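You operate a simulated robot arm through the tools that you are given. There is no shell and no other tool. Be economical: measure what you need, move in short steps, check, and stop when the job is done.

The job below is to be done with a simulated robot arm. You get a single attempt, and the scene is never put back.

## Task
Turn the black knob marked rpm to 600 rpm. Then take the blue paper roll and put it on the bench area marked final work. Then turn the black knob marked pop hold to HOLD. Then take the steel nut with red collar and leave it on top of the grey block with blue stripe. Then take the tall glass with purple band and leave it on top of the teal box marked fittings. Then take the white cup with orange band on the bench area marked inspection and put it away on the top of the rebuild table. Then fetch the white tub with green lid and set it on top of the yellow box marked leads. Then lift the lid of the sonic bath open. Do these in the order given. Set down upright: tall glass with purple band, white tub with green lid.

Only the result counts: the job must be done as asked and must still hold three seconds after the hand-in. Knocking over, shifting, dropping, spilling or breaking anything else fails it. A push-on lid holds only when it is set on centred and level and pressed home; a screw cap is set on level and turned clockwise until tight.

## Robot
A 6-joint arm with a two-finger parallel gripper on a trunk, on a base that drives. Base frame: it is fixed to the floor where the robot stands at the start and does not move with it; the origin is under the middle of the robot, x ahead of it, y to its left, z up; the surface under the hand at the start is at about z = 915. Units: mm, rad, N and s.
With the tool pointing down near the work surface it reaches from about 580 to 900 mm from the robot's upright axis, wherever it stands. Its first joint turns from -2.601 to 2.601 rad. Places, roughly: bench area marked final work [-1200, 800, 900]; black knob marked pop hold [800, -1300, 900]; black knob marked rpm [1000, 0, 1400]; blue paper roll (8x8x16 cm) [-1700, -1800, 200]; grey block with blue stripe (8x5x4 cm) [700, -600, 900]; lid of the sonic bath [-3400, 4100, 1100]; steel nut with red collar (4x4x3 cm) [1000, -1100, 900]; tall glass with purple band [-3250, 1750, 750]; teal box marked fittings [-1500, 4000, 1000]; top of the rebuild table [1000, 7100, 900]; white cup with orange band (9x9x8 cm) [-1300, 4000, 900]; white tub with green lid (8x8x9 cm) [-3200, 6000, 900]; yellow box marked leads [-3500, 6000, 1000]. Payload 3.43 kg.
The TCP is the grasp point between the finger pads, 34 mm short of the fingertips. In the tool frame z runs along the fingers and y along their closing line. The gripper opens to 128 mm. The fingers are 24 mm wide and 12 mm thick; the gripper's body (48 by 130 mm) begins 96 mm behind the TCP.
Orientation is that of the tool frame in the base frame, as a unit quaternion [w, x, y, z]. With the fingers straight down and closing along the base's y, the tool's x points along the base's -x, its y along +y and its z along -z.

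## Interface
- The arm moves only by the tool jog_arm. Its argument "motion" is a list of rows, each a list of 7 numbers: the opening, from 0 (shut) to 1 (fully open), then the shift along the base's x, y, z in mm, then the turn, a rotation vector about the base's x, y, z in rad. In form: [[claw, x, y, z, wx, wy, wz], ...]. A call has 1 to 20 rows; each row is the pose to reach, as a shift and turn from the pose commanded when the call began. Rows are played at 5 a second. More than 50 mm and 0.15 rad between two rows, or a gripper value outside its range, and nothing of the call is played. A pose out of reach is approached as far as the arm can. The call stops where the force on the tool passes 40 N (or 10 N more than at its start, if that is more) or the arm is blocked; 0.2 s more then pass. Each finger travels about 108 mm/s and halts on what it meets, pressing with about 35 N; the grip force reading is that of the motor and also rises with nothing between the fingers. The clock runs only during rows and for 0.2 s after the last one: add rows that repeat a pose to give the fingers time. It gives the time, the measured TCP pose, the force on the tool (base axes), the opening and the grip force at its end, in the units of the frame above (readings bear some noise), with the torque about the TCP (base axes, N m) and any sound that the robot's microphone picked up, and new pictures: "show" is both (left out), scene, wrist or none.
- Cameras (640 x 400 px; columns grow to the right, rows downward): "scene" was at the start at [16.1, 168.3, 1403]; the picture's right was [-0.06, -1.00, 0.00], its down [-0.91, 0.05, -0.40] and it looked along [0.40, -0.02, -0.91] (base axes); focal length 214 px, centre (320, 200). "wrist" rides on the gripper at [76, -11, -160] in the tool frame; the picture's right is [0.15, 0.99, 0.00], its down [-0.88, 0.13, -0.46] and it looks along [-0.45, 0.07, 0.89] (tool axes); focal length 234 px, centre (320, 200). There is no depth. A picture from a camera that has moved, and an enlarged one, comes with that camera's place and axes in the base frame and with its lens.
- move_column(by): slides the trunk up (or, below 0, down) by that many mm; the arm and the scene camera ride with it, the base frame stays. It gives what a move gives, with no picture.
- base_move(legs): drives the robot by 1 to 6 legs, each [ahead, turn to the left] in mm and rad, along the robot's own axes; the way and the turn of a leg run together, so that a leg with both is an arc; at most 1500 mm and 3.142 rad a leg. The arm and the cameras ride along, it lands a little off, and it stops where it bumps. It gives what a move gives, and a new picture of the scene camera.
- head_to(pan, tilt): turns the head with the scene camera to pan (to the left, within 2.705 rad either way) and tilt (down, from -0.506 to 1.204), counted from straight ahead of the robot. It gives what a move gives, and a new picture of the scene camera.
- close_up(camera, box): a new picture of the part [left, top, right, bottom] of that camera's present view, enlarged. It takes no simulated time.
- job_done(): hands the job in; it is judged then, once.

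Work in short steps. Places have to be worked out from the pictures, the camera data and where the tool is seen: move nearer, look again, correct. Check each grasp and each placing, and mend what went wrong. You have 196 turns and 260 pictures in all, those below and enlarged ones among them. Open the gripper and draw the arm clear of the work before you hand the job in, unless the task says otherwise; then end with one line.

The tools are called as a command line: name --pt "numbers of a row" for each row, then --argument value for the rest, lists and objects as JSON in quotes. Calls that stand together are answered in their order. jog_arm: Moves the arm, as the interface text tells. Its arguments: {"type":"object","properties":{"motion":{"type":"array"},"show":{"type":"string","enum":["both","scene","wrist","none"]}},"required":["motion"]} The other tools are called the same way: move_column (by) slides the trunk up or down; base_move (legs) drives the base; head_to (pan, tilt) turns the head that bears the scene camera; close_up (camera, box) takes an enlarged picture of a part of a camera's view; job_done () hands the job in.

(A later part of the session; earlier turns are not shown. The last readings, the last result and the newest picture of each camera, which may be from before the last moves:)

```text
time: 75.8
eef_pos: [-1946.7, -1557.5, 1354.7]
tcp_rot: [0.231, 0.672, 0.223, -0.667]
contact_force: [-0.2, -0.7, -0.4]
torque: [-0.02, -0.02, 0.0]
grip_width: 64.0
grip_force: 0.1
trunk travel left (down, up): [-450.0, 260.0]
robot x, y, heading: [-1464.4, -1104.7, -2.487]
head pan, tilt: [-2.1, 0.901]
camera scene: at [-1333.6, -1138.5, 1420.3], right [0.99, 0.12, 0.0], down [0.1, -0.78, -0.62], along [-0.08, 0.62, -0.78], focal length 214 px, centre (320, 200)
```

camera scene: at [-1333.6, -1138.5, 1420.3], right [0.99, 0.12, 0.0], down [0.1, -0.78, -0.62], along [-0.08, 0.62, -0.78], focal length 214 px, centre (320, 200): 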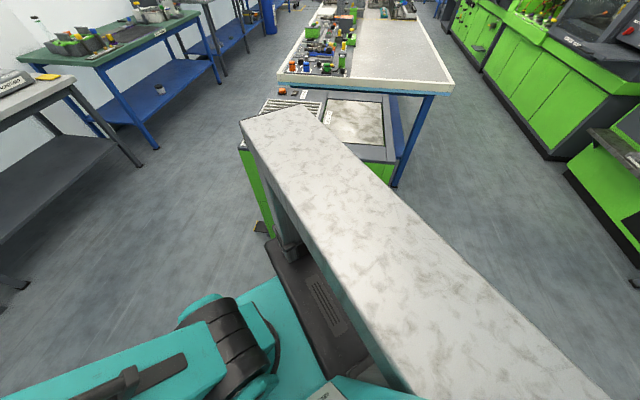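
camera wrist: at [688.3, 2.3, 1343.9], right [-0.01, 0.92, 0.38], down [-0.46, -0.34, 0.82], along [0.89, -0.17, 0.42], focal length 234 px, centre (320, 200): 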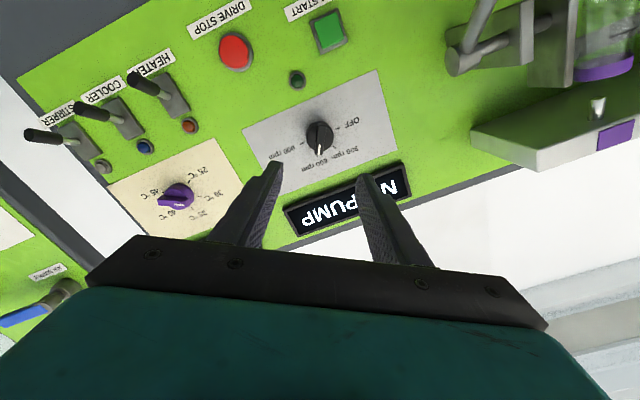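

The cart's near face is at about y=-430. I advance 150, then turn to face the shelf.

base_move --legs '[[150, 0], [0, 0.92], [-70, 0]]'

head_to --pan -0.2 --tilt 0.9

```text
time: 80.7
eef_pos: [-1519.0, -1851.2, 1353.7]
tcp_rot: [0.498, 0.502, 0.5, -0.5]
contact_force: [-11.9, 1.9, 1.2]
torque: [0.13, 0.24, 1.28]
grip_width: 64.0
grip_force: 0.0
trunk travel left (down, up): [-450.0, 260.0]
robot x, y, heading: [-1548.0, -1193.7, -1.579]
head pan, tilt: [-2.1, 0.901]
stopped in leg 2: the robot was blocked; the commanded pose is now the measured one
camera scene: at [-1442.9, -1113.5, 1420.4], right [0.51, 0.86, 0.0], down [0.67, -0.4, -0.62], along [-0.53, 0.32, -0.78], focal length 214 px, centre (320, 200)
```

scene: 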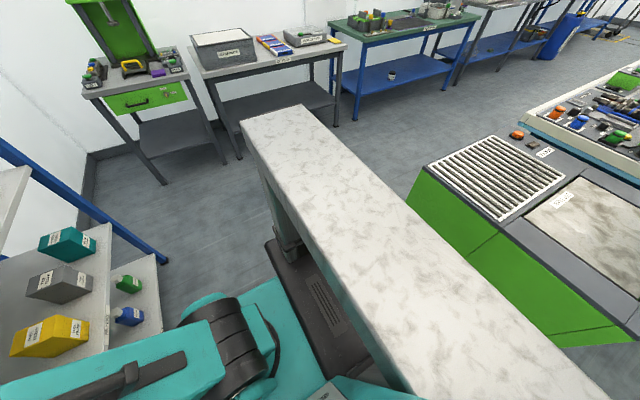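

```text
time: 82.5
eef_pos: [-1518.7, -1851.3, 1354.3]
tcp_rot: [0.5, 0.501, 0.5, -0.499]
contact_force: [-20.1, 1.6, 0.3]
torque: [0.05, 0.4, 2.08]
grip_width: 64.1
grip_force: 0.0
trunk travel left (down, up): [-450.0, 260.0]
robot x, y, heading: [-1551.7, -1197.4, -1.584]
head pan, tilt: [-0.201, 0.901]
camera scene: at [-1394.8, -1226.2, 1420.6], right [-0.98, 0.21, 0.0], down [0.17, 0.77, -0.62], along [-0.13, -0.61, -0.78], focal length 214 px, centre (320, 200)
```

scene: 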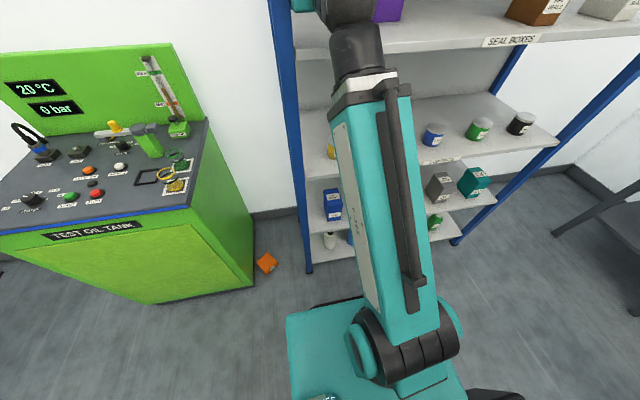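

The hand swung into the shelf and an orange box is on the floor. I stop and look with the wrist camera before moving out.

close_up --camera "wrist" --box '[0, 0, 640, 400]'

head_to --pan -0.2 --tilt 0.2

```text
1.00 times, centred on (320, 200) of wrist (not enlarged: the box is as wide or as high as the picture)
camera zoom: at [-1529.1, -1692.3, 1278.9], right [0.99, 0.0, -0.14], down [0.13, 0.45, 0.88], along [0.07, -0.89, 0.45], focal length 234 px, centre (320, 200)
```

zoom: 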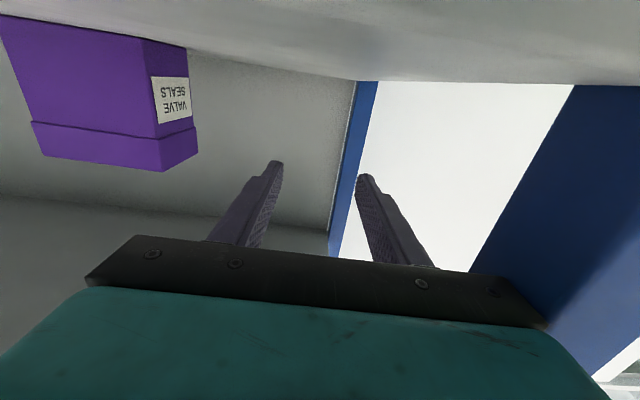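

```text
time: 83.6
eef_pos: [-1519.0, -1851.3, 1353.7]
tcp_rot: [0.5, 0.501, 0.5, -0.498]
contact_force: [-20.5, 1.8, -0.3]
torque: [-0.02, 0.52, 2.08]
grip_width: 64.3
grip_force: 0.0
trunk travel left (down, up): [-450.0, 260.0]
robot x, y, heading: [-1546.3, -1193.9, -1.586]
head pan, tilt: [-0.201, 0.201]
camera scene: at [-1398.6, -1243.5, 1482.1], right [-0.98, 0.21, 0.0], down [0.04, 0.2, -0.98], along [-0.21, -0.96, -0.2], focal length 214 px, centre (320, 200)
```

scene: 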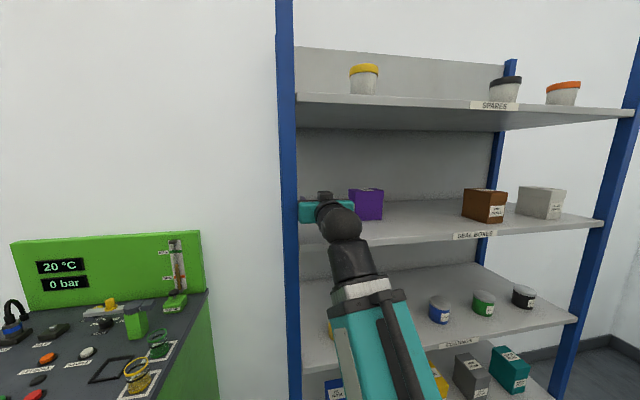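

The hand is against the post; the purple box is clear of the fingers. I ease off the post and withdraw straight out.

jog_arm --pt "0.5 -6 0 0 0 0 0" --pt "0.5 -10 10 0 0 0 0" --pt "0.5 -10 35 0 0 0 0" --pt "0.5 -10 60 0 0 0 0" --pt "0.5 -10 90 0 0 0 0" --show "wrist"

```text
time: 84.8
eef_pos: [-1522.6, -1842.1, 1363.3]
tcp_rot: [0.5, 0.502, 0.501, -0.498]
contact_force: [0.0, 0.2, -0.8]
torque: [-0.01, 0.04, -0.03]
grip_width: 64.0
grip_force: 0.1
out of reach, approached as far as the arm can: row 2, 3, 4, 5
trunk travel left (down, up): [-450.0, 260.0]
robot x, y, heading: [-1548.4, -1192.6, -1.582]
head pan, tilt: [-0.201, 0.201]
camera wrist: at [-1533.5, -1683.2, 1287.9], right [0.99, 0.0, -0.14], down [0.13, 0.45, 0.88], along [0.07, -0.89, 0.45], focal length 234 px, centre (320, 200)
```

wrist: 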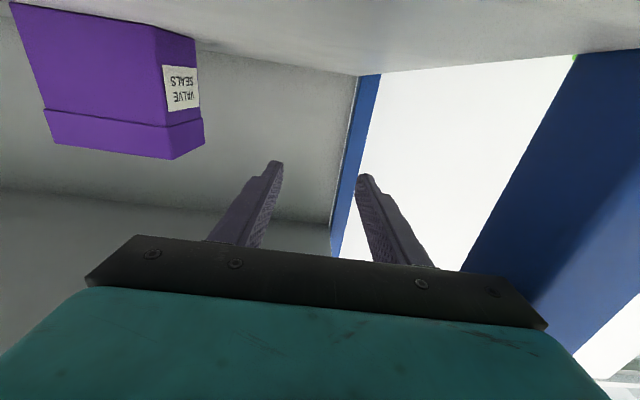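

The arm is at its inner limit, so I back the base straight out.

base_move --legs '[[-140, 0]]'

```text
time: 86.2
eef_pos: [-1519.3, -1699.7, 1363.1]
tcp_rot: [0.5, 0.501, 0.501, -0.498]
contact_force: [-0.7, 0.0, 0.1]
torque: [-0.02, -0.05, 0.02]
grip_width: 64.1
grip_force: 0.1
trunk travel left (down, up): [-450.0, 260.0]
robot x, y, heading: [-1549.0, -1055.0, -1.579]
head pan, tilt: [-0.201, 0.201]
camera scene: at [-1393.8, -1102.8, 1481.8], right [-0.98, 0.21, 0.0], down [0.04, 0.19, -0.98], along [-0.21, -0.96, -0.2], focal length 214 px, centre (320, 200)
```

scene: 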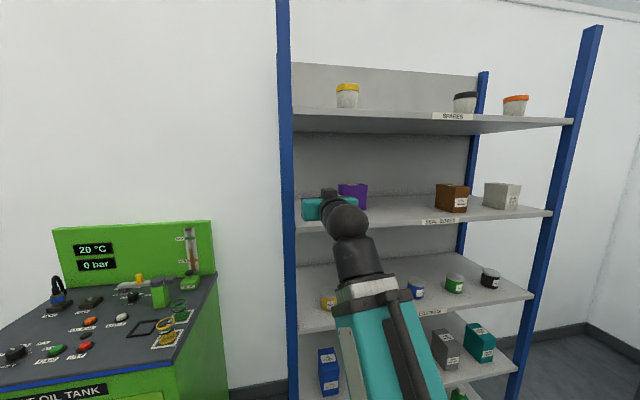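

Backing out went free. I back a bit more, then find the fallen box.

base_move --legs '[[-100, 0]]'

head_to --pan 0.45 --tilt 0.85

close_up --camera "scene" --box '[270, 50, 400, 131]'

```text
time: 87.5
eef_pos: [-1519.8, -1599.4, 1361.8]
tcp_rot: [0.499, 0.501, 0.5, -0.499]
contact_force: [-0.8, -0.7, -0.6]
torque: [0.01, 0.01, 0.02]
grip_width: 63.8
grip_force: 0.0
trunk travel left (down, up): [-450.0, 260.0]
robot x, y, heading: [-1543.4, -956.7, -1.583]
head pan, tilt: [-0.201, 0.201]
camera scene: at [-1392.8, -1001.4, 1481.8], right [-0.98, 0.21, 0.0], down [0.04, 0.19, -0.98], along [-0.21, -0.96, -0.2], focal length 214 px, centre (320, 200)
```

scene: 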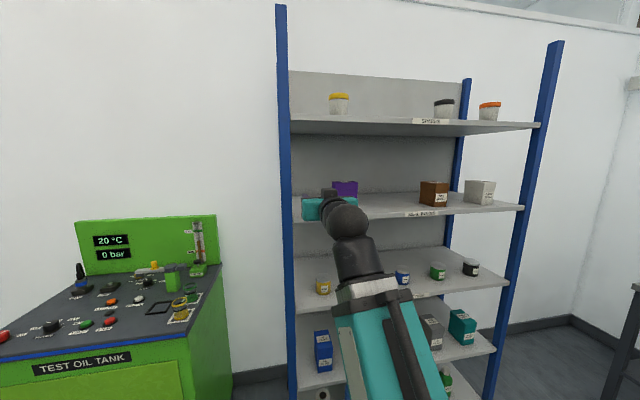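

```text
time: 88.5
eef_pos: [-1519.4, -1599.9, 1363.3]
tcp_rot: [0.5, 0.501, 0.501, -0.498]
contact_force: [0.4, -0.3, -0.8]
torque: [-0.02, 0.01, 0.01]
grip_width: 63.6
grip_force: 0.1
trunk travel left (down, up): [-450.0, 260.0]
robot x, y, heading: [-1545.0, -952.9, -1.579]
head pan, tilt: [0.45, 0.85]
camera scene: at [-1340.0, -981.1, 1424.2], right [-0.91, -0.42, 0.0], down [-0.32, 0.68, -0.66], along [0.28, -0.6, -0.75], focal length 214 px, centre (320, 200)
```

scene: 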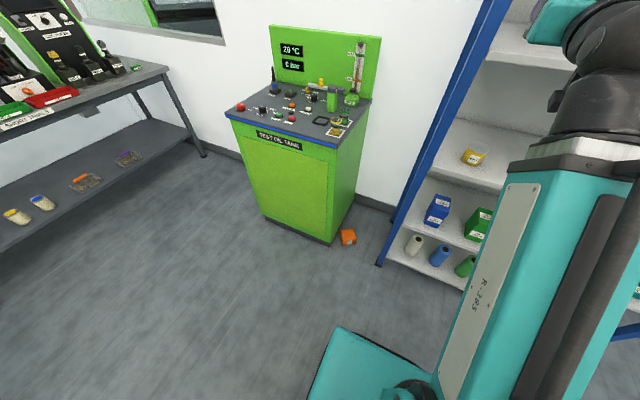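

```text
4.92 times, centred on (335, 90) of scene
camera zoom: at [-1340.0, -981.1, 1424.2], right [-0.91, -0.42, 0.0], down [-0.32, 0.68, -0.66], along [0.28, -0.6, -0.75], focal length 1056 px, centre (246, 739)
```

zoom: 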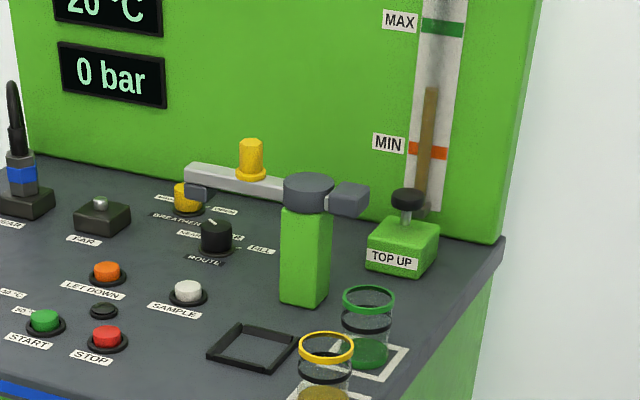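

The fallen box is at about [-1170,-1841,40], between tank and shelf. I'll put it back: first drive so it's ~780 mm ahead.

base_move --legs '[[0, 1.0], [230, 0], [0, -0.76]]'

head_to --pan 0.3 --tilt 1.0

close_up --camera "scene" --box '[240, 60, 440, 185]'

```text
time: 96.5
eef_pos: [-1176.2, -1700.4, 1363.3]
tcp_rot: [0.555, 0.438, 0.557, -0.435]
contact_force: [0.6, 0.6, 1.0]
torque: [0.01, 0.03, -0.04]
grip_width: 63.8
grip_force: 0.0
trunk travel left (down, up): [-450.0, 260.0]
robot x, y, heading: [-1358.3, -1081.6, -1.339]
head pan, tilt: [0.45, 0.85]
camera scene: at [-1150.6, -1057.0, 1424.1], right [-0.77, -0.63, 0.0], down [-0.48, 0.58, -0.66], along [0.42, -0.51, -0.75], focal length 214 px, centre (320, 200)
```

scene: 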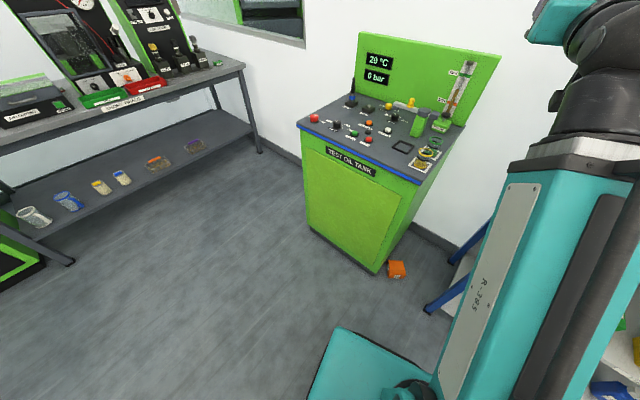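

```text
time: 97.2
eef_pos: [-1177.0, -1700.1, 1363.4]
tcp_rot: [0.556, 0.437, 0.557, -0.435]
contact_force: [-0.4, 1.0, 0.9]
torque: [0.02, -0.02, 0.0]
grip_width: 64.2
grip_force: 0.0
trunk travel left (down, up): [-450.0, 260.0]
robot x, y, heading: [-1357.0, -1081.8, -1.34]
head pan, tilt: [0.3, 1.0]
camera scene: at [-1164.8, -1056.8, 1413.1], right [-0.86, -0.51, 0.0], down [-0.43, 0.72, -0.54], along [0.28, -0.47, -0.84], focal length 214 px, centre (320, 200)
```

scene: 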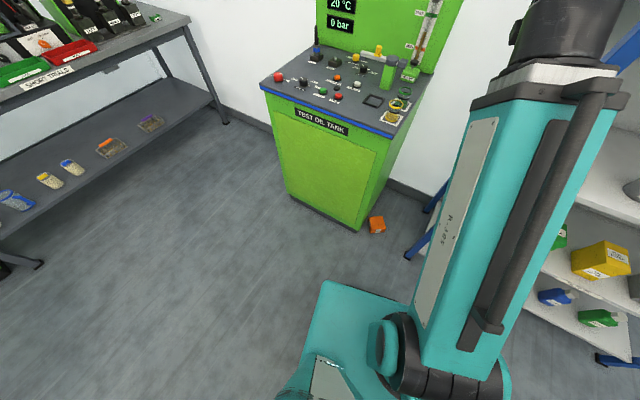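

```text
3.20 times, centred on (340, 122) of scene
camera zoom: at [-1164.8, -1056.8, 1413.1], right [-0.86, -0.51, 0.0], down [-0.43, 0.72, -0.54], along [0.28, -0.47, -0.84], focal length 686 px, centre (256, 448)
```

zoom: 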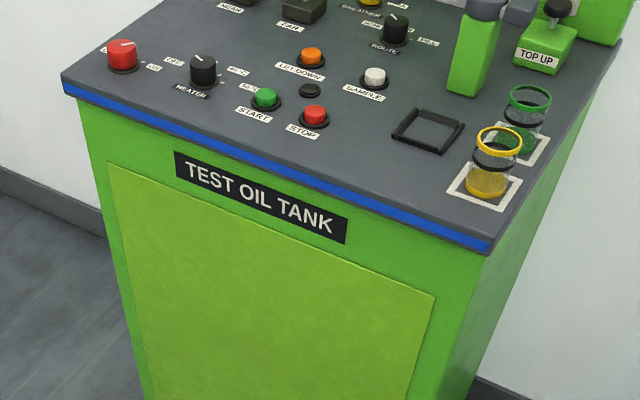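

I zoom onto the fallen box.

close_up --camera "scene" --box '[340, 200, 420, 250]'

move_column --by -450

```text
8.00 times, centred on (380, 225) of scene
camera zoom: at [-1164.8, -1056.8, 1413.1], right [-0.86, -0.51, 0.0], down [-0.43, 0.72, -0.54], along [0.28, -0.47, -0.84], focal length 1716 px, centre (-160, 0)
```

zoom: 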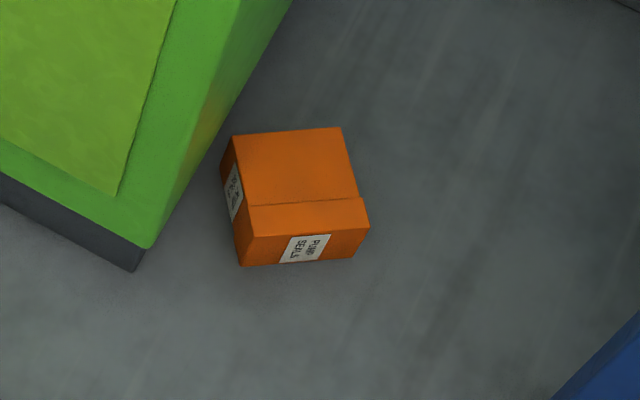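

```text
refused: -450 is not a number from -400 to 400
```

The box lies on its side (lid toward me). I lower the trunk to reach the floor.

move_column --by -400

move_column --by -50

```text
time: 101.0
eef_pos: [-1176.5, -1701.9, 963.3]
tcp_rot: [0.556, 0.438, 0.558, -0.434]
contact_force: [0.5, -0.7, 0.9]
torque: [-0.01, 0.01, -0.01]
grip_width: 64.1
grip_force: 0.0
trunk travel left (down, up): [-50.0, 660.0]
robot x, y, heading: [-1358.5, -1081.8, -1.337]
head pan, tilt: [0.3, 1.0]
```

```text
time: 102.0
eef_pos: [-1176.9, -1702.0, 913.1]
tcp_rot: [0.556, 0.438, 0.557, -0.435]
contact_force: [0.2, -1.0, -0.2]
torque: [0.01, 0.0, 0.0]
grip_width: 63.9
grip_force: 0.0
trunk travel left (down, up): [0.0, 710.0]
robot x, y, heading: [-1355.4, -1080.2, -1.34]
head pan, tilt: [0.3, 1.0]
```

Trunk is fully down. I pitch the hand downward and lower it toward the box, with fingers opened.

jog_arm --pt "0.7 0 0 0 0.14 0.033 0" --pt "0.8 0 0 -10 0.28 0.066 0" --pt "0.9 0 -5 -40 0.42 0.1 0" --pt "1 0 -15 -80 0.56 0.132 0" --pt "1 0 -25 -120 0.7 0.165 0" --pt "1 0 -40 -160 0.84 0.2 0" --pt "1 2 -55 -200 0.98 0.23 0" --pt "1 4 -70 -240 1.12 0.264 0" --pt "1 6 -85 -280 1.25 0.294 0" --pt "1 8 -100 -320 1.38 0.325 0" --pt "1 10 -115 -360 1.529 0.36 0" --pt "1 10 -130 -400 1.529 0.36 0" --pt "1 10 -145 -440 1.529 0.36 0" --pt "1 10 -150 -480 1.529 0.36 0" --pt "1 10 -150 -520 1.529 0.36 0" --pt "1 10 -150 -560 1.529 0.36 0" --pt "1 10 -150 -600 1.529 0.36 0"

```text
refused: row 11 steps farther than a row can; nothing moved
```

jog_arm --pt "0.7 0 0 0 0.14 0.033 0" --pt "0.8 0 0 -10 0.28 0.066 0" --pt "0.9 0 -5 -40 0.42 0.1 0" --pt "1 0 -15 -80 0.56 0.132 0" --pt "1 0 -25 -120 0.7 0.165 0" --pt "1 0 -40 -160 0.84 0.2 0" --pt "1 2 -55 -200 0.98 0.23 0" --pt "1 4 -70 -240 1.12 0.264 0" --pt "1 6 -85 -280 1.25 0.294 0" --pt "1 8 -100 -320 1.38 0.325 0" --pt "1 10 -115 -360 1.47 0.346 0" --pt "1 10 -130 -400 1.529 0.36 0" --pt "1 10 -145 -440 1.529 0.36 0" --pt "1 10 -150 -480 1.529 0.36 0" --pt "1 10 -150 -520 1.529 0.36 0" --pt "1 10 -150 -560 1.529 0.36 0" --pt "1 10 -150 -600 1.529 0.36 0"

```text
time: 104.2
eef_pos: [-1167.5, -1803.3, 600.5]
tcp_rot: [0.075, 0.618, 0.781, -0.054]
contact_force: [2.7, -12.4, -13.2]
torque: [0.41, 0.13, -0.04]
grip_width: 127.9
grip_force: 0.0
out of reach, approached as far as the arm can: row 1, 2, 3
trunk travel left (down, up): [0.0, 710.0]
robot x, y, heading: [-1356.7, -1081.8, -1.339]
head pan, tilt: [0.3, 1.0]
stopped in row 11: the force on the tool passed its limit at 80 N (the readings are from after the stop); the commanded pose is now the measured one
camera scene: at [-1164.9, -1056.7, 963.3], right [-0.86, -0.51, 0.0], down [-0.43, 0.72, -0.54], along [0.28, -0.47, -0.84], focal length 214 px, centre (320, 200)
camera wrist: at [-1204.0, -1706.9, 743.0], right [0.93, 0.37, -0.02], down [0.3, -0.73, 0.61], along [0.21, -0.57, -0.79], focal length 234 px, centre (320, 200)
```

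scene: 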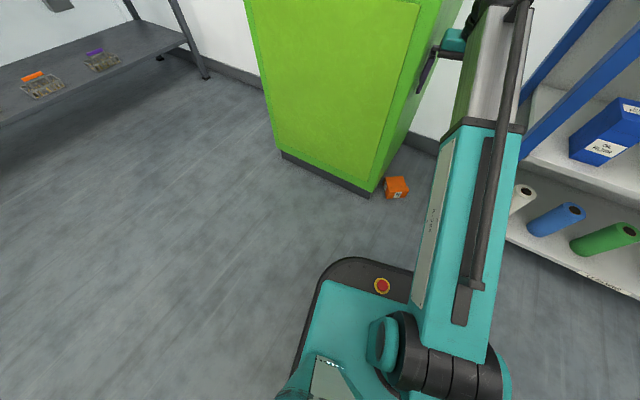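
wrist: 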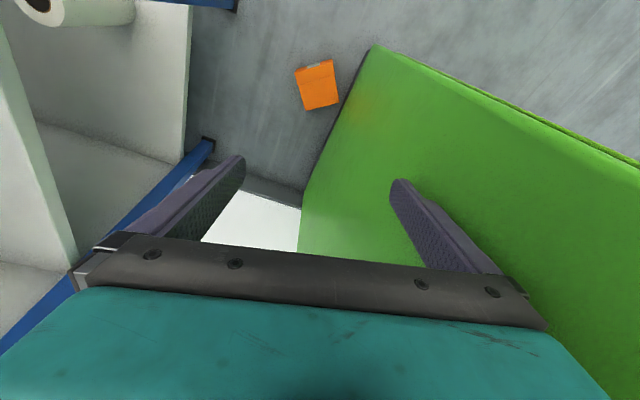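

It's the hand touching the forearm again at this height; lower down it should clear. I relax the pitch, descend and extend first.

jog_arm --pt "1 0 -5 0 -0.1 -0.023 0" --pt "1 2 -20 -20 -0.15 -0.035 0" --pt "1 2 -40 -60 -0.15 -0.035 0.05" --pt "1 0 -50 -105 -0.12 -0.03 0.1" --pt "1 0 -50 -150 -0.08 -0.02 0.15" --pt "1 0 -46 -195 -0.03 -0.01 0.2" --pt "1 -3 -44 -240 0.03 0.0 0.21" --pt "1 -3 -44 -285 0.1 0.02 0.21" --pt "1 -3 -44 -330 0.13 0.03 0.21" --pt "1 -3 -44 -370 0.14 0.03 0.21"

```text
time: 106.4
eef_pos: [-1172.6, -1848.6, 230.5]
tcp_rot: [0.024, 0.536, 0.844, 0.0]
contact_force: [0.2, 0.7, 0.9]
torque: [0.01, 0.0, 0.01]
grip_width: 128.2
grip_force: 0.0
trunk travel left (down, up): [0.0, 710.0]
robot x, y, heading: [-1358.1, -1081.4, -1.337]
head pan, tilt: [0.3, 1.0]
camera scene: at [-1164.9, -1056.7, 963.3], right [-0.86, -0.51, 0.0], down [-0.43, 0.72, -0.54], along [0.28, -0.47, -0.84], focal length 214 px, centre (320, 200)
camera wrist: at [-1221.7, -1781.2, 385.1], right [0.83, 0.55, 0.02], down [0.47, -0.73, 0.49], along [0.29, -0.4, -0.87], focal length 234 px, centre (320, 200)
```

scene: 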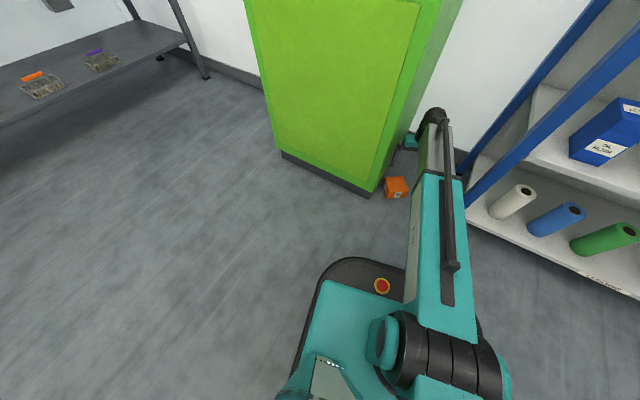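
wrist: 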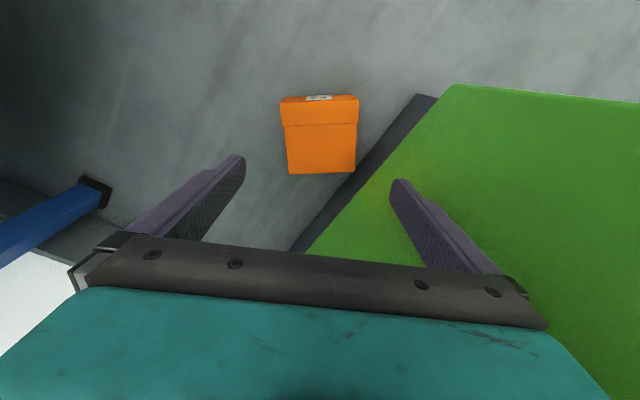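

The box is centred and aligned between the fingers. I descend and close.

jog_arm --pt "1 2 2 -45 0 0 0" --pt "1 3 2 -90 0 0 0" --pt "1 3 2 -130 0 0 0" --pt "1 3 2 -160 0 0 0" --pt "1 3 2 -182 0 0 0" --pt "0.8 3 2 -182 0 0 0" --pt "0.6 3 2 -182 0 0 0" --pt "0.4 3 2 -182 0 0 0" --pt "0.4 3 2 -182 0 0 0" --show "wrist"

```text
time: 108.4
eef_pos: [-1168.1, -1845.5, 49.7]
tcp_rot: [0.024, 0.536, 0.844, 0.0]
contact_force: [0.0, -1.7, -0.2]
torque: [-0.16, 0.0, 0.05]
grip_width: 104.5
grip_force: 34.9
trunk travel left (down, up): [0.0, 710.0]
robot x, y, heading: [-1352.7, -1080.6, -1.336]
head pan, tilt: [0.3, 1.0]
camera wrist: at [-1216.7, -1779.4, 204.5], right [0.83, 0.55, 0.02], down [0.47, -0.73, 0.49], along [0.29, -0.4, -0.87], focal length 234 px, centre (320, 200)
```

wrist: 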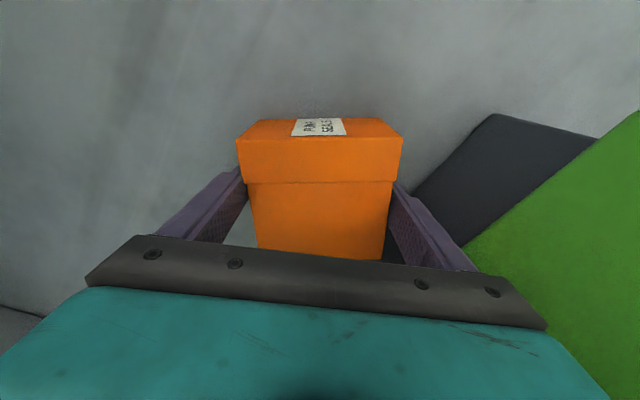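

Gripped (104 mm). I lift it and draw it in toward the robot.

jog_arm --pt "0.4 0 0 20 0 0 0" --pt "0.4 0 0 60 0 0 0" --pt "0.4 0 0 105 0 0 0" --pt "0.4 -5 20 145 0 0 0" --pt "0.4 -12 50 180 0 0 0" --pt "0.4 -20 85 200 0 0 0" --pt "0.4 -28 120 220 0 0 0" --pt "0.4 -34 145 240 0 0 0" --show "wrist"

base_move --legs '[[-120, 0], [0, 1.4], [0, 1.5]]'

```text
time: 110.2
eef_pos: [-1200.9, -1698.7, 285.3]
tcp_rot: [0.024, 0.536, 0.844, 0.001]
contact_force: [-0.4, -0.1, -0.9]
torque: [0.01, 0.01, -0.01]
grip_width: 104.5
grip_force: 34.8
trunk travel left (down, up): [0.0, 710.0]
robot x, y, heading: [-1356.5, -1080.3, -1.333]
head pan, tilt: [0.3, 1.0]
camera wrist: at [-1249.8, -1631.7, 442.9], right [0.83, 0.55, 0.02], down [0.47, -0.73, 0.49], along [0.29, -0.4, -0.87], focal length 234 px, centre (320, 200)
```

wrist: 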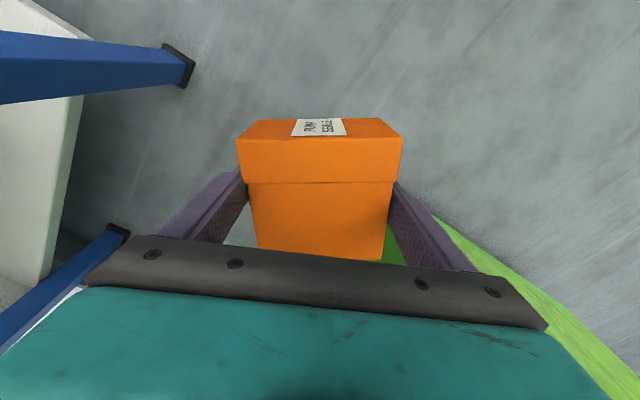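

```text
time: 119.6
eef_pos: [-1041.9, -423.3, 286.1]
tcp_rot: [0.008, -0.559, 0.828, 0.023]
contact_force: [0.5, 0.7, -0.7]
torque: [0.01, 0.03, -0.03]
grip_width: 104.0
grip_force: 34.8
trunk travel left (down, up): [0.0, 710.0]
robot x, y, heading: [-1430.1, -916.6, 1.033]
head pan, tilt: [0.3, 1.0]
stopped in leg 3: the robot was blocked; the commanded pose is now the measured one
camera scene: at [-1579.4, -802.2, 963.4], right [0.97, -0.23, 0.0], down [-0.19, -0.82, -0.54], along [0.12, 0.53, -0.84], focal length 214 px, centre (320, 200)
```

scene: 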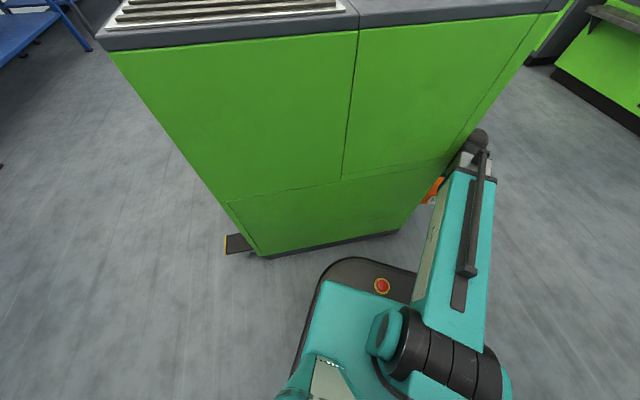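

The arm touched the cart's side. I turn back a little and raise the trunk above the cart top.

base_move --legs '[[0, -0.45]]'

move_column --by 400

move_column --by 300

head_to --pan 0.7 --tilt 0.8

```text
time: 121.7
eef_pos: [-868.4, -639.1, 285.5]
tcp_rot: [0.012, -0.362, 0.932, 0.019]
contact_force: [-0.5, -0.1, -1.6]
torque: [-0.05, -0.01, -0.02]
grip_width: 103.6
grip_force: 34.9
trunk travel left (down, up): [0.0, 710.0]
robot x, y, heading: [-1422.4, -928.6, 0.603]
head pan, tilt: [0.3, 1.0]
camera scene: at [-1509.7, -758.9, 963.3], right [0.78, -0.62, 0.0], down [-0.52, -0.66, -0.54], along [0.34, 0.42, -0.84], focal length 214 px, centre (320, 200)
```

scene: 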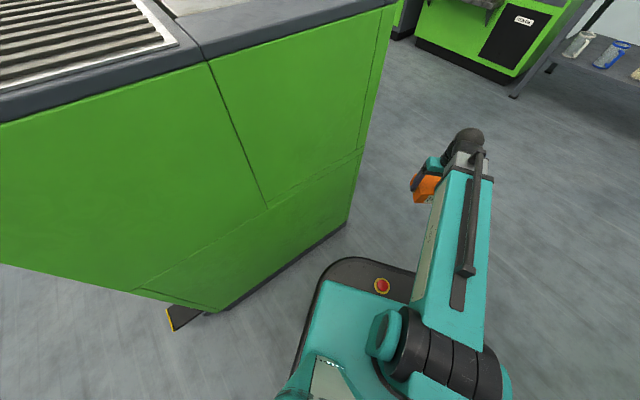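

```text
time: 125.5
eef_pos: [-867.6, -638.9, 686.0]
tcp_rot: [0.013, -0.363, 0.931, 0.021]
contact_force: [0.0, 0.2, -1.0]
torque: [0.01, -0.05, 0.0]
grip_width: 103.1
grip_force: 35.0
trunk travel left (down, up): [-400.0, 310.0]
robot x, y, heading: [-1422.2, -930.0, 0.606]
head pan, tilt: [0.3, 1.0]
```

```text
time: 128.5
eef_pos: [-867.0, -640.3, 987.5]
tcp_rot: [0.013, -0.362, 0.932, 0.02]
contact_force: [0.1, 0.0, -1.7]
torque: [-0.02, -0.03, 0.0]
grip_width: 103.3
grip_force: 34.8
trunk travel left (down, up): [-700.0, 10.0]
robot x, y, heading: [-1422.3, -934.7, 0.599]
head pan, tilt: [0.3, 1.0]
```

```text
time: 129.4
eef_pos: [-867.7, -638.6, 985.5]
tcp_rot: [0.012, -0.363, 0.931, 0.02]
contact_force: [0.2, 1.1, -1.5]
torque: [-0.01, -0.01, -0.02]
grip_width: 102.9
grip_force: 34.9
trunk travel left (down, up): [-700.0, 10.0]
robot x, y, heading: [-1417.2, -929.3, 0.597]
head pan, tilt: [0.7, 0.799]
camera scene: at [-1531.4, -735.8, 1678.4], right [0.96, -0.27, 0.0], down [-0.19, -0.69, -0.7], along [0.19, 0.67, -0.72], focal length 214 px, centre (320, 200)
```

scene: 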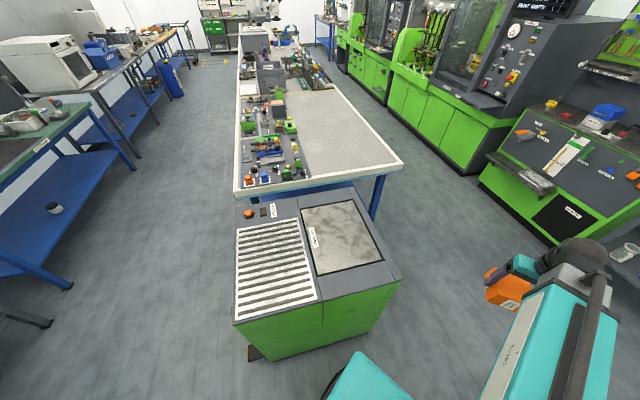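

I zoom on the cart plate and the held box.

close_up --camera "scene" --box '[230, 180, 420, 299]'

close_up --camera "scene" --box '[460, 230, 620, 330]'

```text
3.36 times, centred on (325, 240) of scene
camera zoom: at [-1531.4, -735.8, 1678.4], right [0.96, -0.27, 0.0], down [-0.19, -0.69, -0.7], along [0.19, 0.67, -0.72], focal length 721 px, centre (303, 67)
```

zoom: 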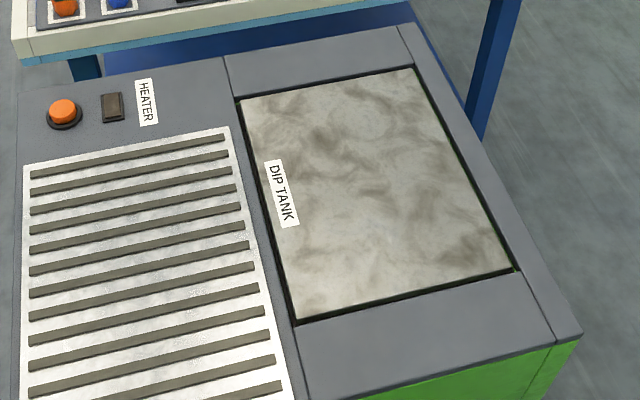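

```text
4.00 times, centred on (540, 280) of scene
camera zoom: at [-1531.4, -735.8, 1678.4], right [0.96, -0.27, 0.0], down [-0.19, -0.69, -0.7], along [0.19, 0.67, -0.72], focal length 858 px, centre (-560, -120)
```

zoom: 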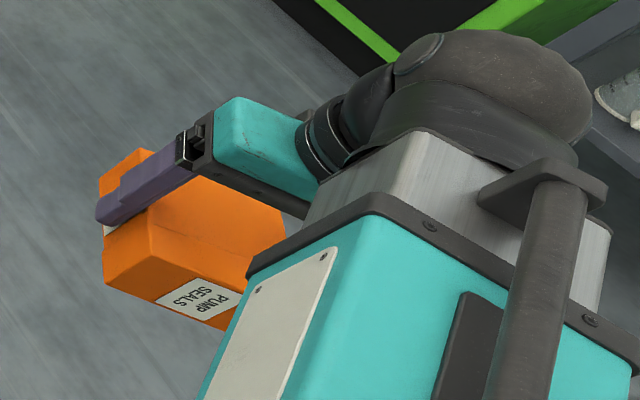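

That plate is a dip tank, so not there. I'll use the empty end of the long bench; I drive round into the aisle.

base_move --legs '[[0, -0.6], [1170, 0], [0, 1.571], [1350, 0]]'

```text
time: 150.9
eef_pos: [-246.9, 1081.6, 985.5]
tcp_rot: [-0.002, 0.765, -0.644, -0.024]
contact_force: [-0.9, 0.2, -0.7]
torque: [0.02, -0.01, 0.01]
grip_width: 101.7
grip_force: 35.3
trunk travel left (down, up): [-700.0, 10.0]
robot x, y, heading: [-296.5, 456.8, 1.598]
head pan, tilt: [0.7, 0.799]
camera scene: at [-520.2, 470.2, 1678.4], right [0.75, 0.66, 0.0], down [0.48, -0.54, -0.7], along [-0.46, 0.52, -0.72], focal length 214 px, centre (320, 200)
```

scene: 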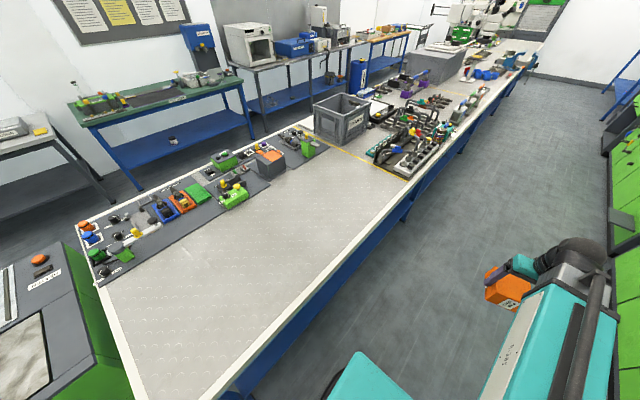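

The bench end is empty. I shift the base away from the bench edge for working room.

base_move --legs '[[0, -0.5], [480, 0], [0, 0.5]]'

```text
time: 157.8
eef_pos: [-26.3, 1513.3, 984.6]
tcp_rot: [-0.002, 0.765, -0.644, -0.024]
contact_force: [0.3, 0.1, -1.6]
torque: [-0.03, -0.01, -0.01]
grip_width: 101.6
grip_force: 34.9
trunk travel left (down, up): [-700.0, 10.0]
robot x, y, heading: [-97.3, 888.4, 1.588]
head pan, tilt: [0.7, 0.799]
camera scene: at [-317.8, 904.0, 1678.4], right [0.76, 0.66, 0.0], down [0.47, -0.54, -0.7], along [-0.46, 0.53, -0.72], focal length 214 px, centre (320, 200)
```

scene: 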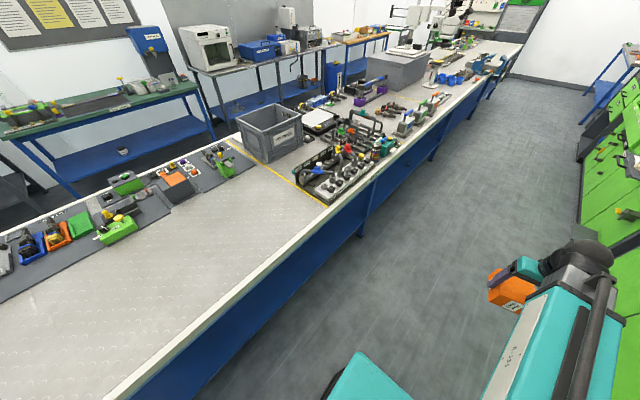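

I swing the arm left over to the bench with the box, turning the hand as it goes.

jog_arm --pt "0.4 -48 4 0 0 0 0.14" --pt "0.4 -96 4 0 0 0 0.28" --pt "0.4 -144 0 0 0 0 0.42" --pt "0.4 -192 -8 0 0 0 0.56" --pt "0.4 -239 -19 0 0 0 0.7" --pt "0.4 -285 -34 0 0 0 0.84" --pt "0.4 -330 -52 0 0 0 0.98" --pt "0.4 -373 -73 0 0 0 1.12" --pt "0.4 -414 -98 0 0 0 1.26" --pt "0.4 -454 -126 0 0 0 1.4" --pt "0.4 -491 -157 0 0 0 1.54" --pt "0.4 -526 -190 0 0 0 1.68" --pt "0.4 -558 -227 0 0 0 1.82" --pt "0.4 -587 -265 0 0 0 1.96" --pt "0.4 -613 -306 0 0 0 2.1" --pt "0.4 -636 -348 0 0 0 2.24" --pt "0.4 -655 -392 0 0 0 2.38" --pt "0.4 -671 -438 0 0 0 2.52" --pt "0.4 -684 -485 0 0 0 2.66" --pt "0.4 -693 -532 0 0 0 2.8"

```text
time: 162.1
eef_pos: [-719.9, 979.3, 987.2]
tcp_rot: [0.023, 0.765, 0.644, -0.005]
contact_force: [-0.1, 0.1, -0.7]
torque: [0.05, -0.03, 0.02]
grip_width: 101.1
grip_force: 35.2
trunk travel left (down, up): [-700.0, 10.0]
robot x, y, heading: [-98.1, 891.7, 1.585]
head pan, tilt: [0.7, 0.799]
camera scene: at [-317.8, 902.5, 1678.4], right [0.76, 0.66, 0.0], down [0.47, -0.54, -0.7], along [-0.46, 0.53, -0.72], focal length 214 px, centre (320, 200)
camera wrist: at [-721.2, 1061.0, 1142.3], right [1.0, -0.02, 0.02], down [-0.03, -0.87, 0.49], along [0.01, -0.49, -0.87], focal length 234 px, centre (320, 200)
```

scene: 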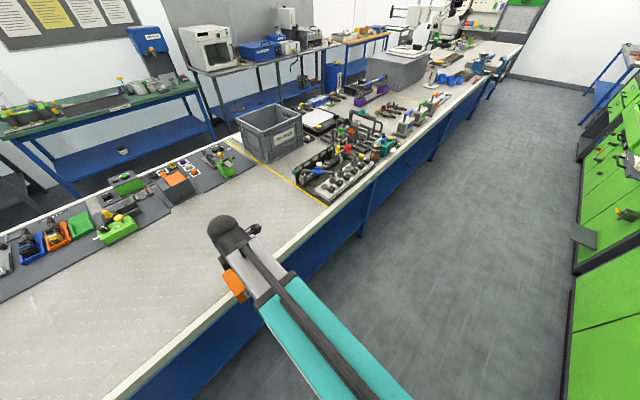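
wrist: 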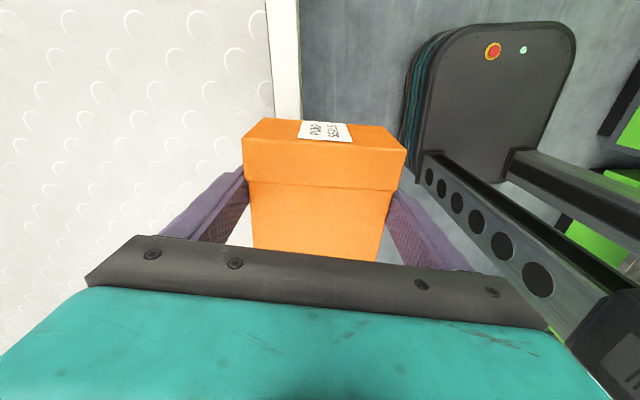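

The lid direction is now 80°; I yaw further to 135°.

jog_arm --pt "0.4 -10 -5 5 0 0 0.14" --pt "0.4 -20 -15 10 0 0 0.28" --pt "0.4 -30 -30 10 0 0 0.42" --pt "0.4 -40 -45 10 0 0 0.56" --pt "0.4 -50 -60 10 0 0 0.7" --pt "0.4 -60 -75 10 0 0 0.84" --pt "0.4 -70 -90 10 0 0 0.96" --pt "0.4 -80 -99 10 0 0 0.96" --show "none"

jog_arm --pt "0.4 0 0 5 0.1 0.1 0" --pt "0.4 0 0 10 0.2 0.2 0" --pt "0.4 0 0 15 0.3 0.3 0" --pt "0.4 0 0 20 0.4 0.4 0" --pt "0.4 0 0 20 0.5 0.5 0" --pt "0.4 0 0 20 0.6 0.6 0" --pt "0.4 0 0 20 0.7 0.7 0" --pt "0.4 0 0 20 0.8 0.8 0" --pt "0.4 0 0 20 0.9 0.9 0" --pt "0.4 0 0 20 1.0 1.0 0" --pt "0.4 0 0 20 1.08 1.08 0" --pt "0.4 0 0 20 1.111 1.111 0" --pt "0.4 0 0 20 1.111 1.111 0"

```text
time: 163.8
eef_pos: [-799.4, 882.8, 995.4]
tcp_rot: [0.023, 0.381, 0.924, 0.005]
contact_force: [-0.8, -0.6, -1.4]
torque: [-0.01, 0.02, -0.02]
grip_width: 101.1
grip_force: 35.0
trunk travel left (down, up): [-700.0, 10.0]
robot x, y, heading: [-99.9, 886.6, 1.592]
head pan, tilt: [0.7, 0.799]
```

```text
time: 166.7
eef_pos: [-798.2, 880.9, 1015.9]
tcp_rot: [-0.637, 0.284, 0.661, 0.276]
contact_force: [-0.1, -0.3, -1.4]
torque: [0.01, -0.04, -0.02]
grip_width: 100.7
grip_force: 35.0
trunk travel left (down, up): [-700.0, 10.0]
robot x, y, heading: [-96.5, 890.0, 1.588]
head pan, tilt: [0.7, 0.799]
camera scene: at [-317.7, 902.9, 1678.4], right [0.76, 0.66, 0.0], down [0.47, -0.54, -0.7], along [-0.46, 0.53, -0.72], focal length 214 px, centre (320, 200)
camera wrist: at [-698.8, 758.7, 1097.6], right [0.71, 0.68, 0.15], down [0.43, -0.26, -0.86], along [-0.55, 0.68, -0.48], focal length 234 px, centre (320, 200)
```

scene: 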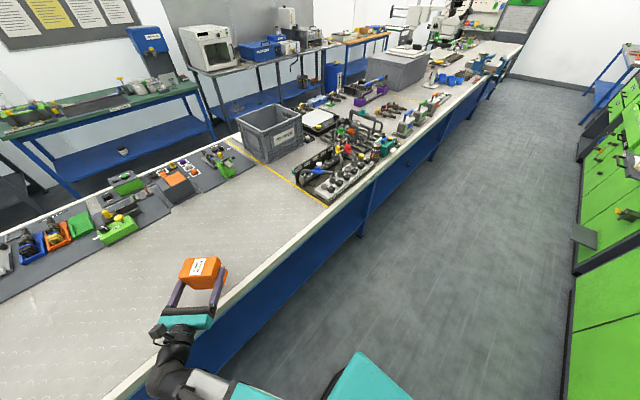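
wrist: 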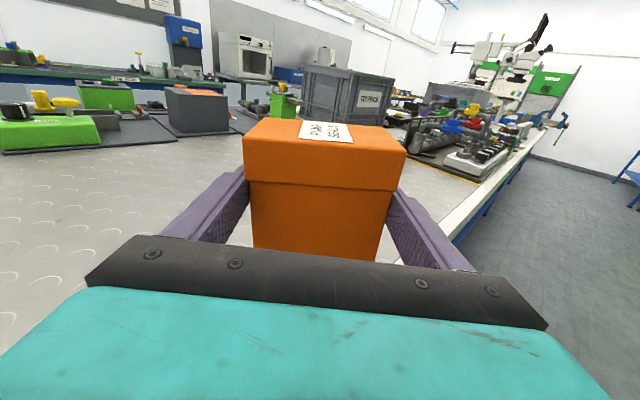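

The box is upright in the hand. I lower it gently onto the bench until contact.

jog_arm --pt "0.4 0 0 -25 0 0 0" --pt "0.4 0 0 -40 0 0 0" --pt "0.4 0 0 -46 0 0 0" --pt "0.4 0 0 -50 0 0 0" --pt "0.4 0 0 -54 0 0 0" --pt "0.4 0 0 -58 0 0 0" --pt "0.4 0 0 -62 0 0 0" --pt "0.4 0 0 -66 0 0 0" --pt "0.4 0 0 -70 0 0 0" --pt "0.4 0 0 -74 0 0 0" --pt "0.4 0 0 -78 0 0 0" --pt "0.4 0 0 -82 0 0 0" --pt "0.4 0 0 -86 0 0 0" --show "wrist"

```text
time: 169.4
eef_pos: [-798.0, 880.8, 931.8]
tcp_rot: [-0.64, 0.282, 0.66, 0.275]
contact_force: [-0.4, -5.7, 33.1]
torque: [-0.27, 0.19, -0.25]
grip_width: 99.3
grip_force: 34.5
trunk travel left (down, up): [-700.0, 10.0]
robot x, y, heading: [-94.8, 892.0, 1.588]
head pan, tilt: [0.7, 0.799]
camera wrist: at [-697.4, 757.4, 1012.6], right [0.71, 0.69, 0.15], down [0.43, -0.26, -0.87], along [-0.56, 0.68, -0.48], focal length 234 px, centre (320, 200)
```

wrist: 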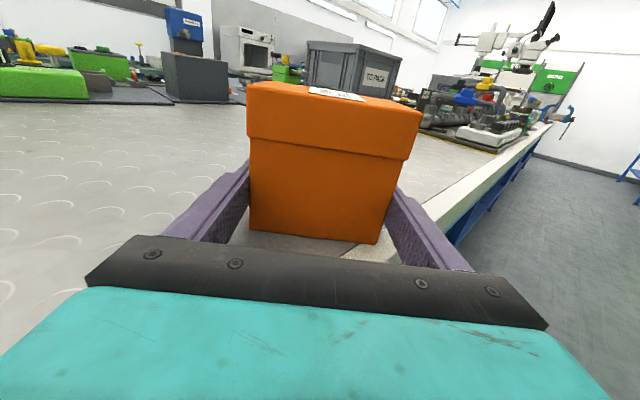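

Contact made. I ease off slightly and release, then back straight off along the tool axis.

jog_arm --pt "0.4 0 0 2 0 0 0" --pt "0.85 0 0 2 0 0 0" --pt "1 0 0 3 0 0 0" --pt "1 0 0 4 0 0 0" --pt "1 14 -14 6 0 0 0" --pt "1 40 -40 10 0 0 0" --pt "1 70 -70 14 0 0 0" --pt "1 100 -100 20 0 0 0" --show "both"

```text
time: 171.4
eef_pos: [-711.1, 842.4, 946.3]
tcp_rot: [-0.621, 0.316, 0.648, 0.308]
contact_force: [0.3, 0.7, -0.4]
torque: [-0.01, -0.01, 0.01]
grip_width: 127.9
grip_force: 0.0
trunk travel left (down, up): [-700.0, 10.0]
robot x, y, heading: [-97.9, 888.8, 1.589]
head pan, tilt: [0.7, 0.799]
stopped in row 8: the arm was blocked; the commanded pose is now the measured one
camera scene: at [-317.8, 903.2, 1678.3], right [0.76, 0.66, 0.0], down [0.47, -0.54, -0.7], along [-0.46, 0.53, -0.72], focal length 214 px, centre (320, 200)
camera wrist: at [-623.6, 709.8, 1027.0], right [0.78, 0.61, 0.15], down [0.41, -0.3, -0.86], along [-0.48, 0.73, -0.48], focal length 234 px, centre (320, 200)
```

scene: 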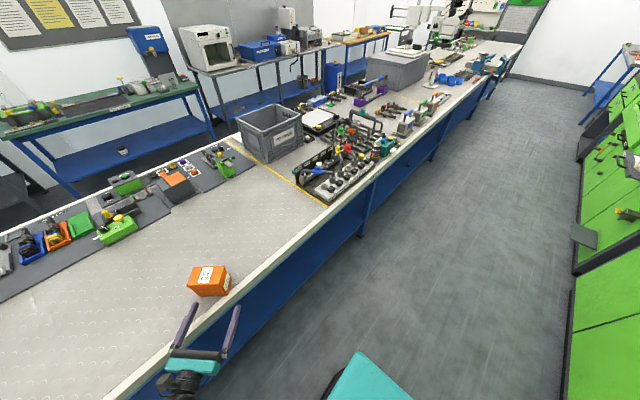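
wrist: 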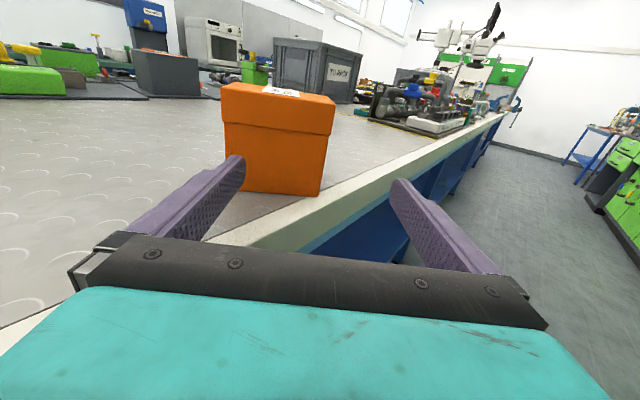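

The box stands upright on the bench. I raise the hand clear and swing it round to approach its labelled front from the other diagonal.

jog_arm --pt "1 5 -5 30 0 0 0" --pt "1 10 -5 70 0 0 0" --pt "1 15 0 110 0 0 0" --pt "1 20 10 150 0 0 0.1" --pt "1 25 25 170 0 0 0.24" --pt "1 30 45 170 0 0 0.38" --pt "1 30 65 170 0 0 0.52" --pt "1 30 85 170 0 0 0.66" --pt "1 30 100 170 0 0 0.8" --pt "1 30 115 170 0 0 0.94" --pt "1 30 130 170 0 0 1.08" --pt "1 30 145 170 0 0 1.22" --pt "1 30 150 170 0 0 1.36" --pt "1 30 155 170 0 0 1.5" --pt "1 30 155 170 0 0 1.64" --pt "1 30 155 170 0 0 1.7"

close_up --camera "scene" --box '[140, 220, 300, 320]'

```text
time: 175.1
eef_pos: [-731.8, 966.6, 1082.0]
tcp_rot: [-0.605, -0.285, 0.689, -0.279]
contact_force: [-0.9, -0.3, 0.1]
torque: [0.01, -0.01, 0.0]
grip_width: 128.1
grip_force: 0.0
out of reach, approached as far as the arm can: row 4, 5, 6, 7, 8, 9, 10, 11, 12, 13, 14, 15, 16
trunk travel left (down, up): [-700.0, 10.0]
robot x, y, heading: [-98.1, 886.3, 1.584]
head pan, tilt: [0.7, 0.799]
stopped in row 16: the arm was blocked; the commanded pose is now the measured one
camera scene: at [-317.9, 902.4, 1678.4], right [0.76, 0.66, 0.0], down [0.47, -0.54, -0.7], along [-0.46, 0.53, -0.72], focal length 214 px, centre (320, 200)
camera wrist: at [-623.4, 1070.0, 1175.3], right [-0.74, 0.67, 0.11], down [0.31, 0.47, -0.83], along [-0.6, -0.58, -0.55], focal length 234 px, centre (320, 200)
```

scene: 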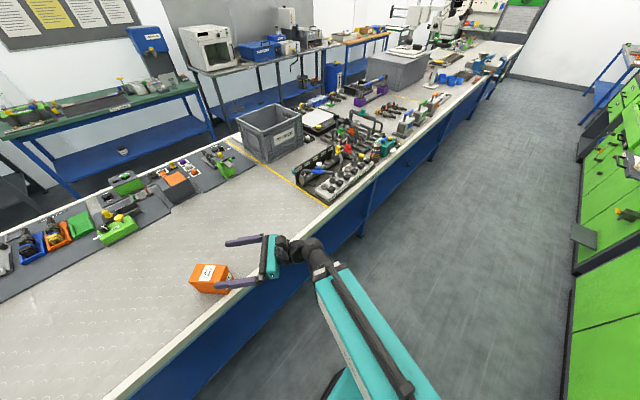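
wrist: 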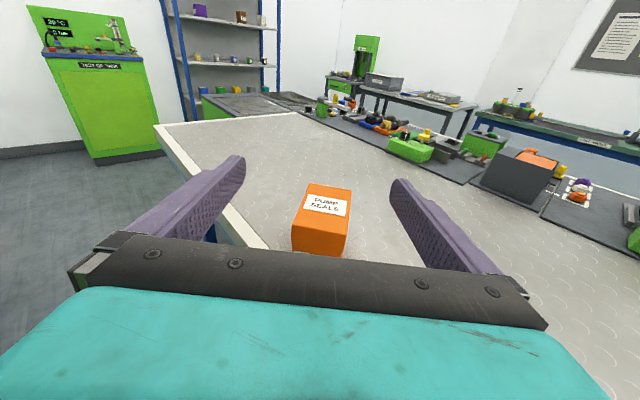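

```text
4.00 times, centred on (220, 270) of scene
camera zoom: at [-317.9, 902.4, 1678.4], right [0.76, 0.66, 0.0], down [0.47, -0.54, -0.7], along [-0.46, 0.53, -0.72], focal length 858 px, centre (720, -80)
```

zoom: 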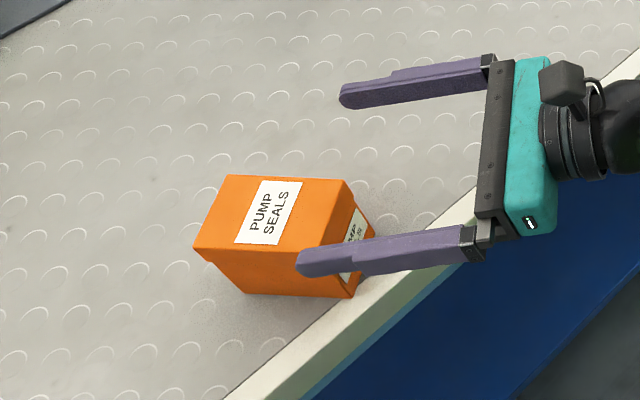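

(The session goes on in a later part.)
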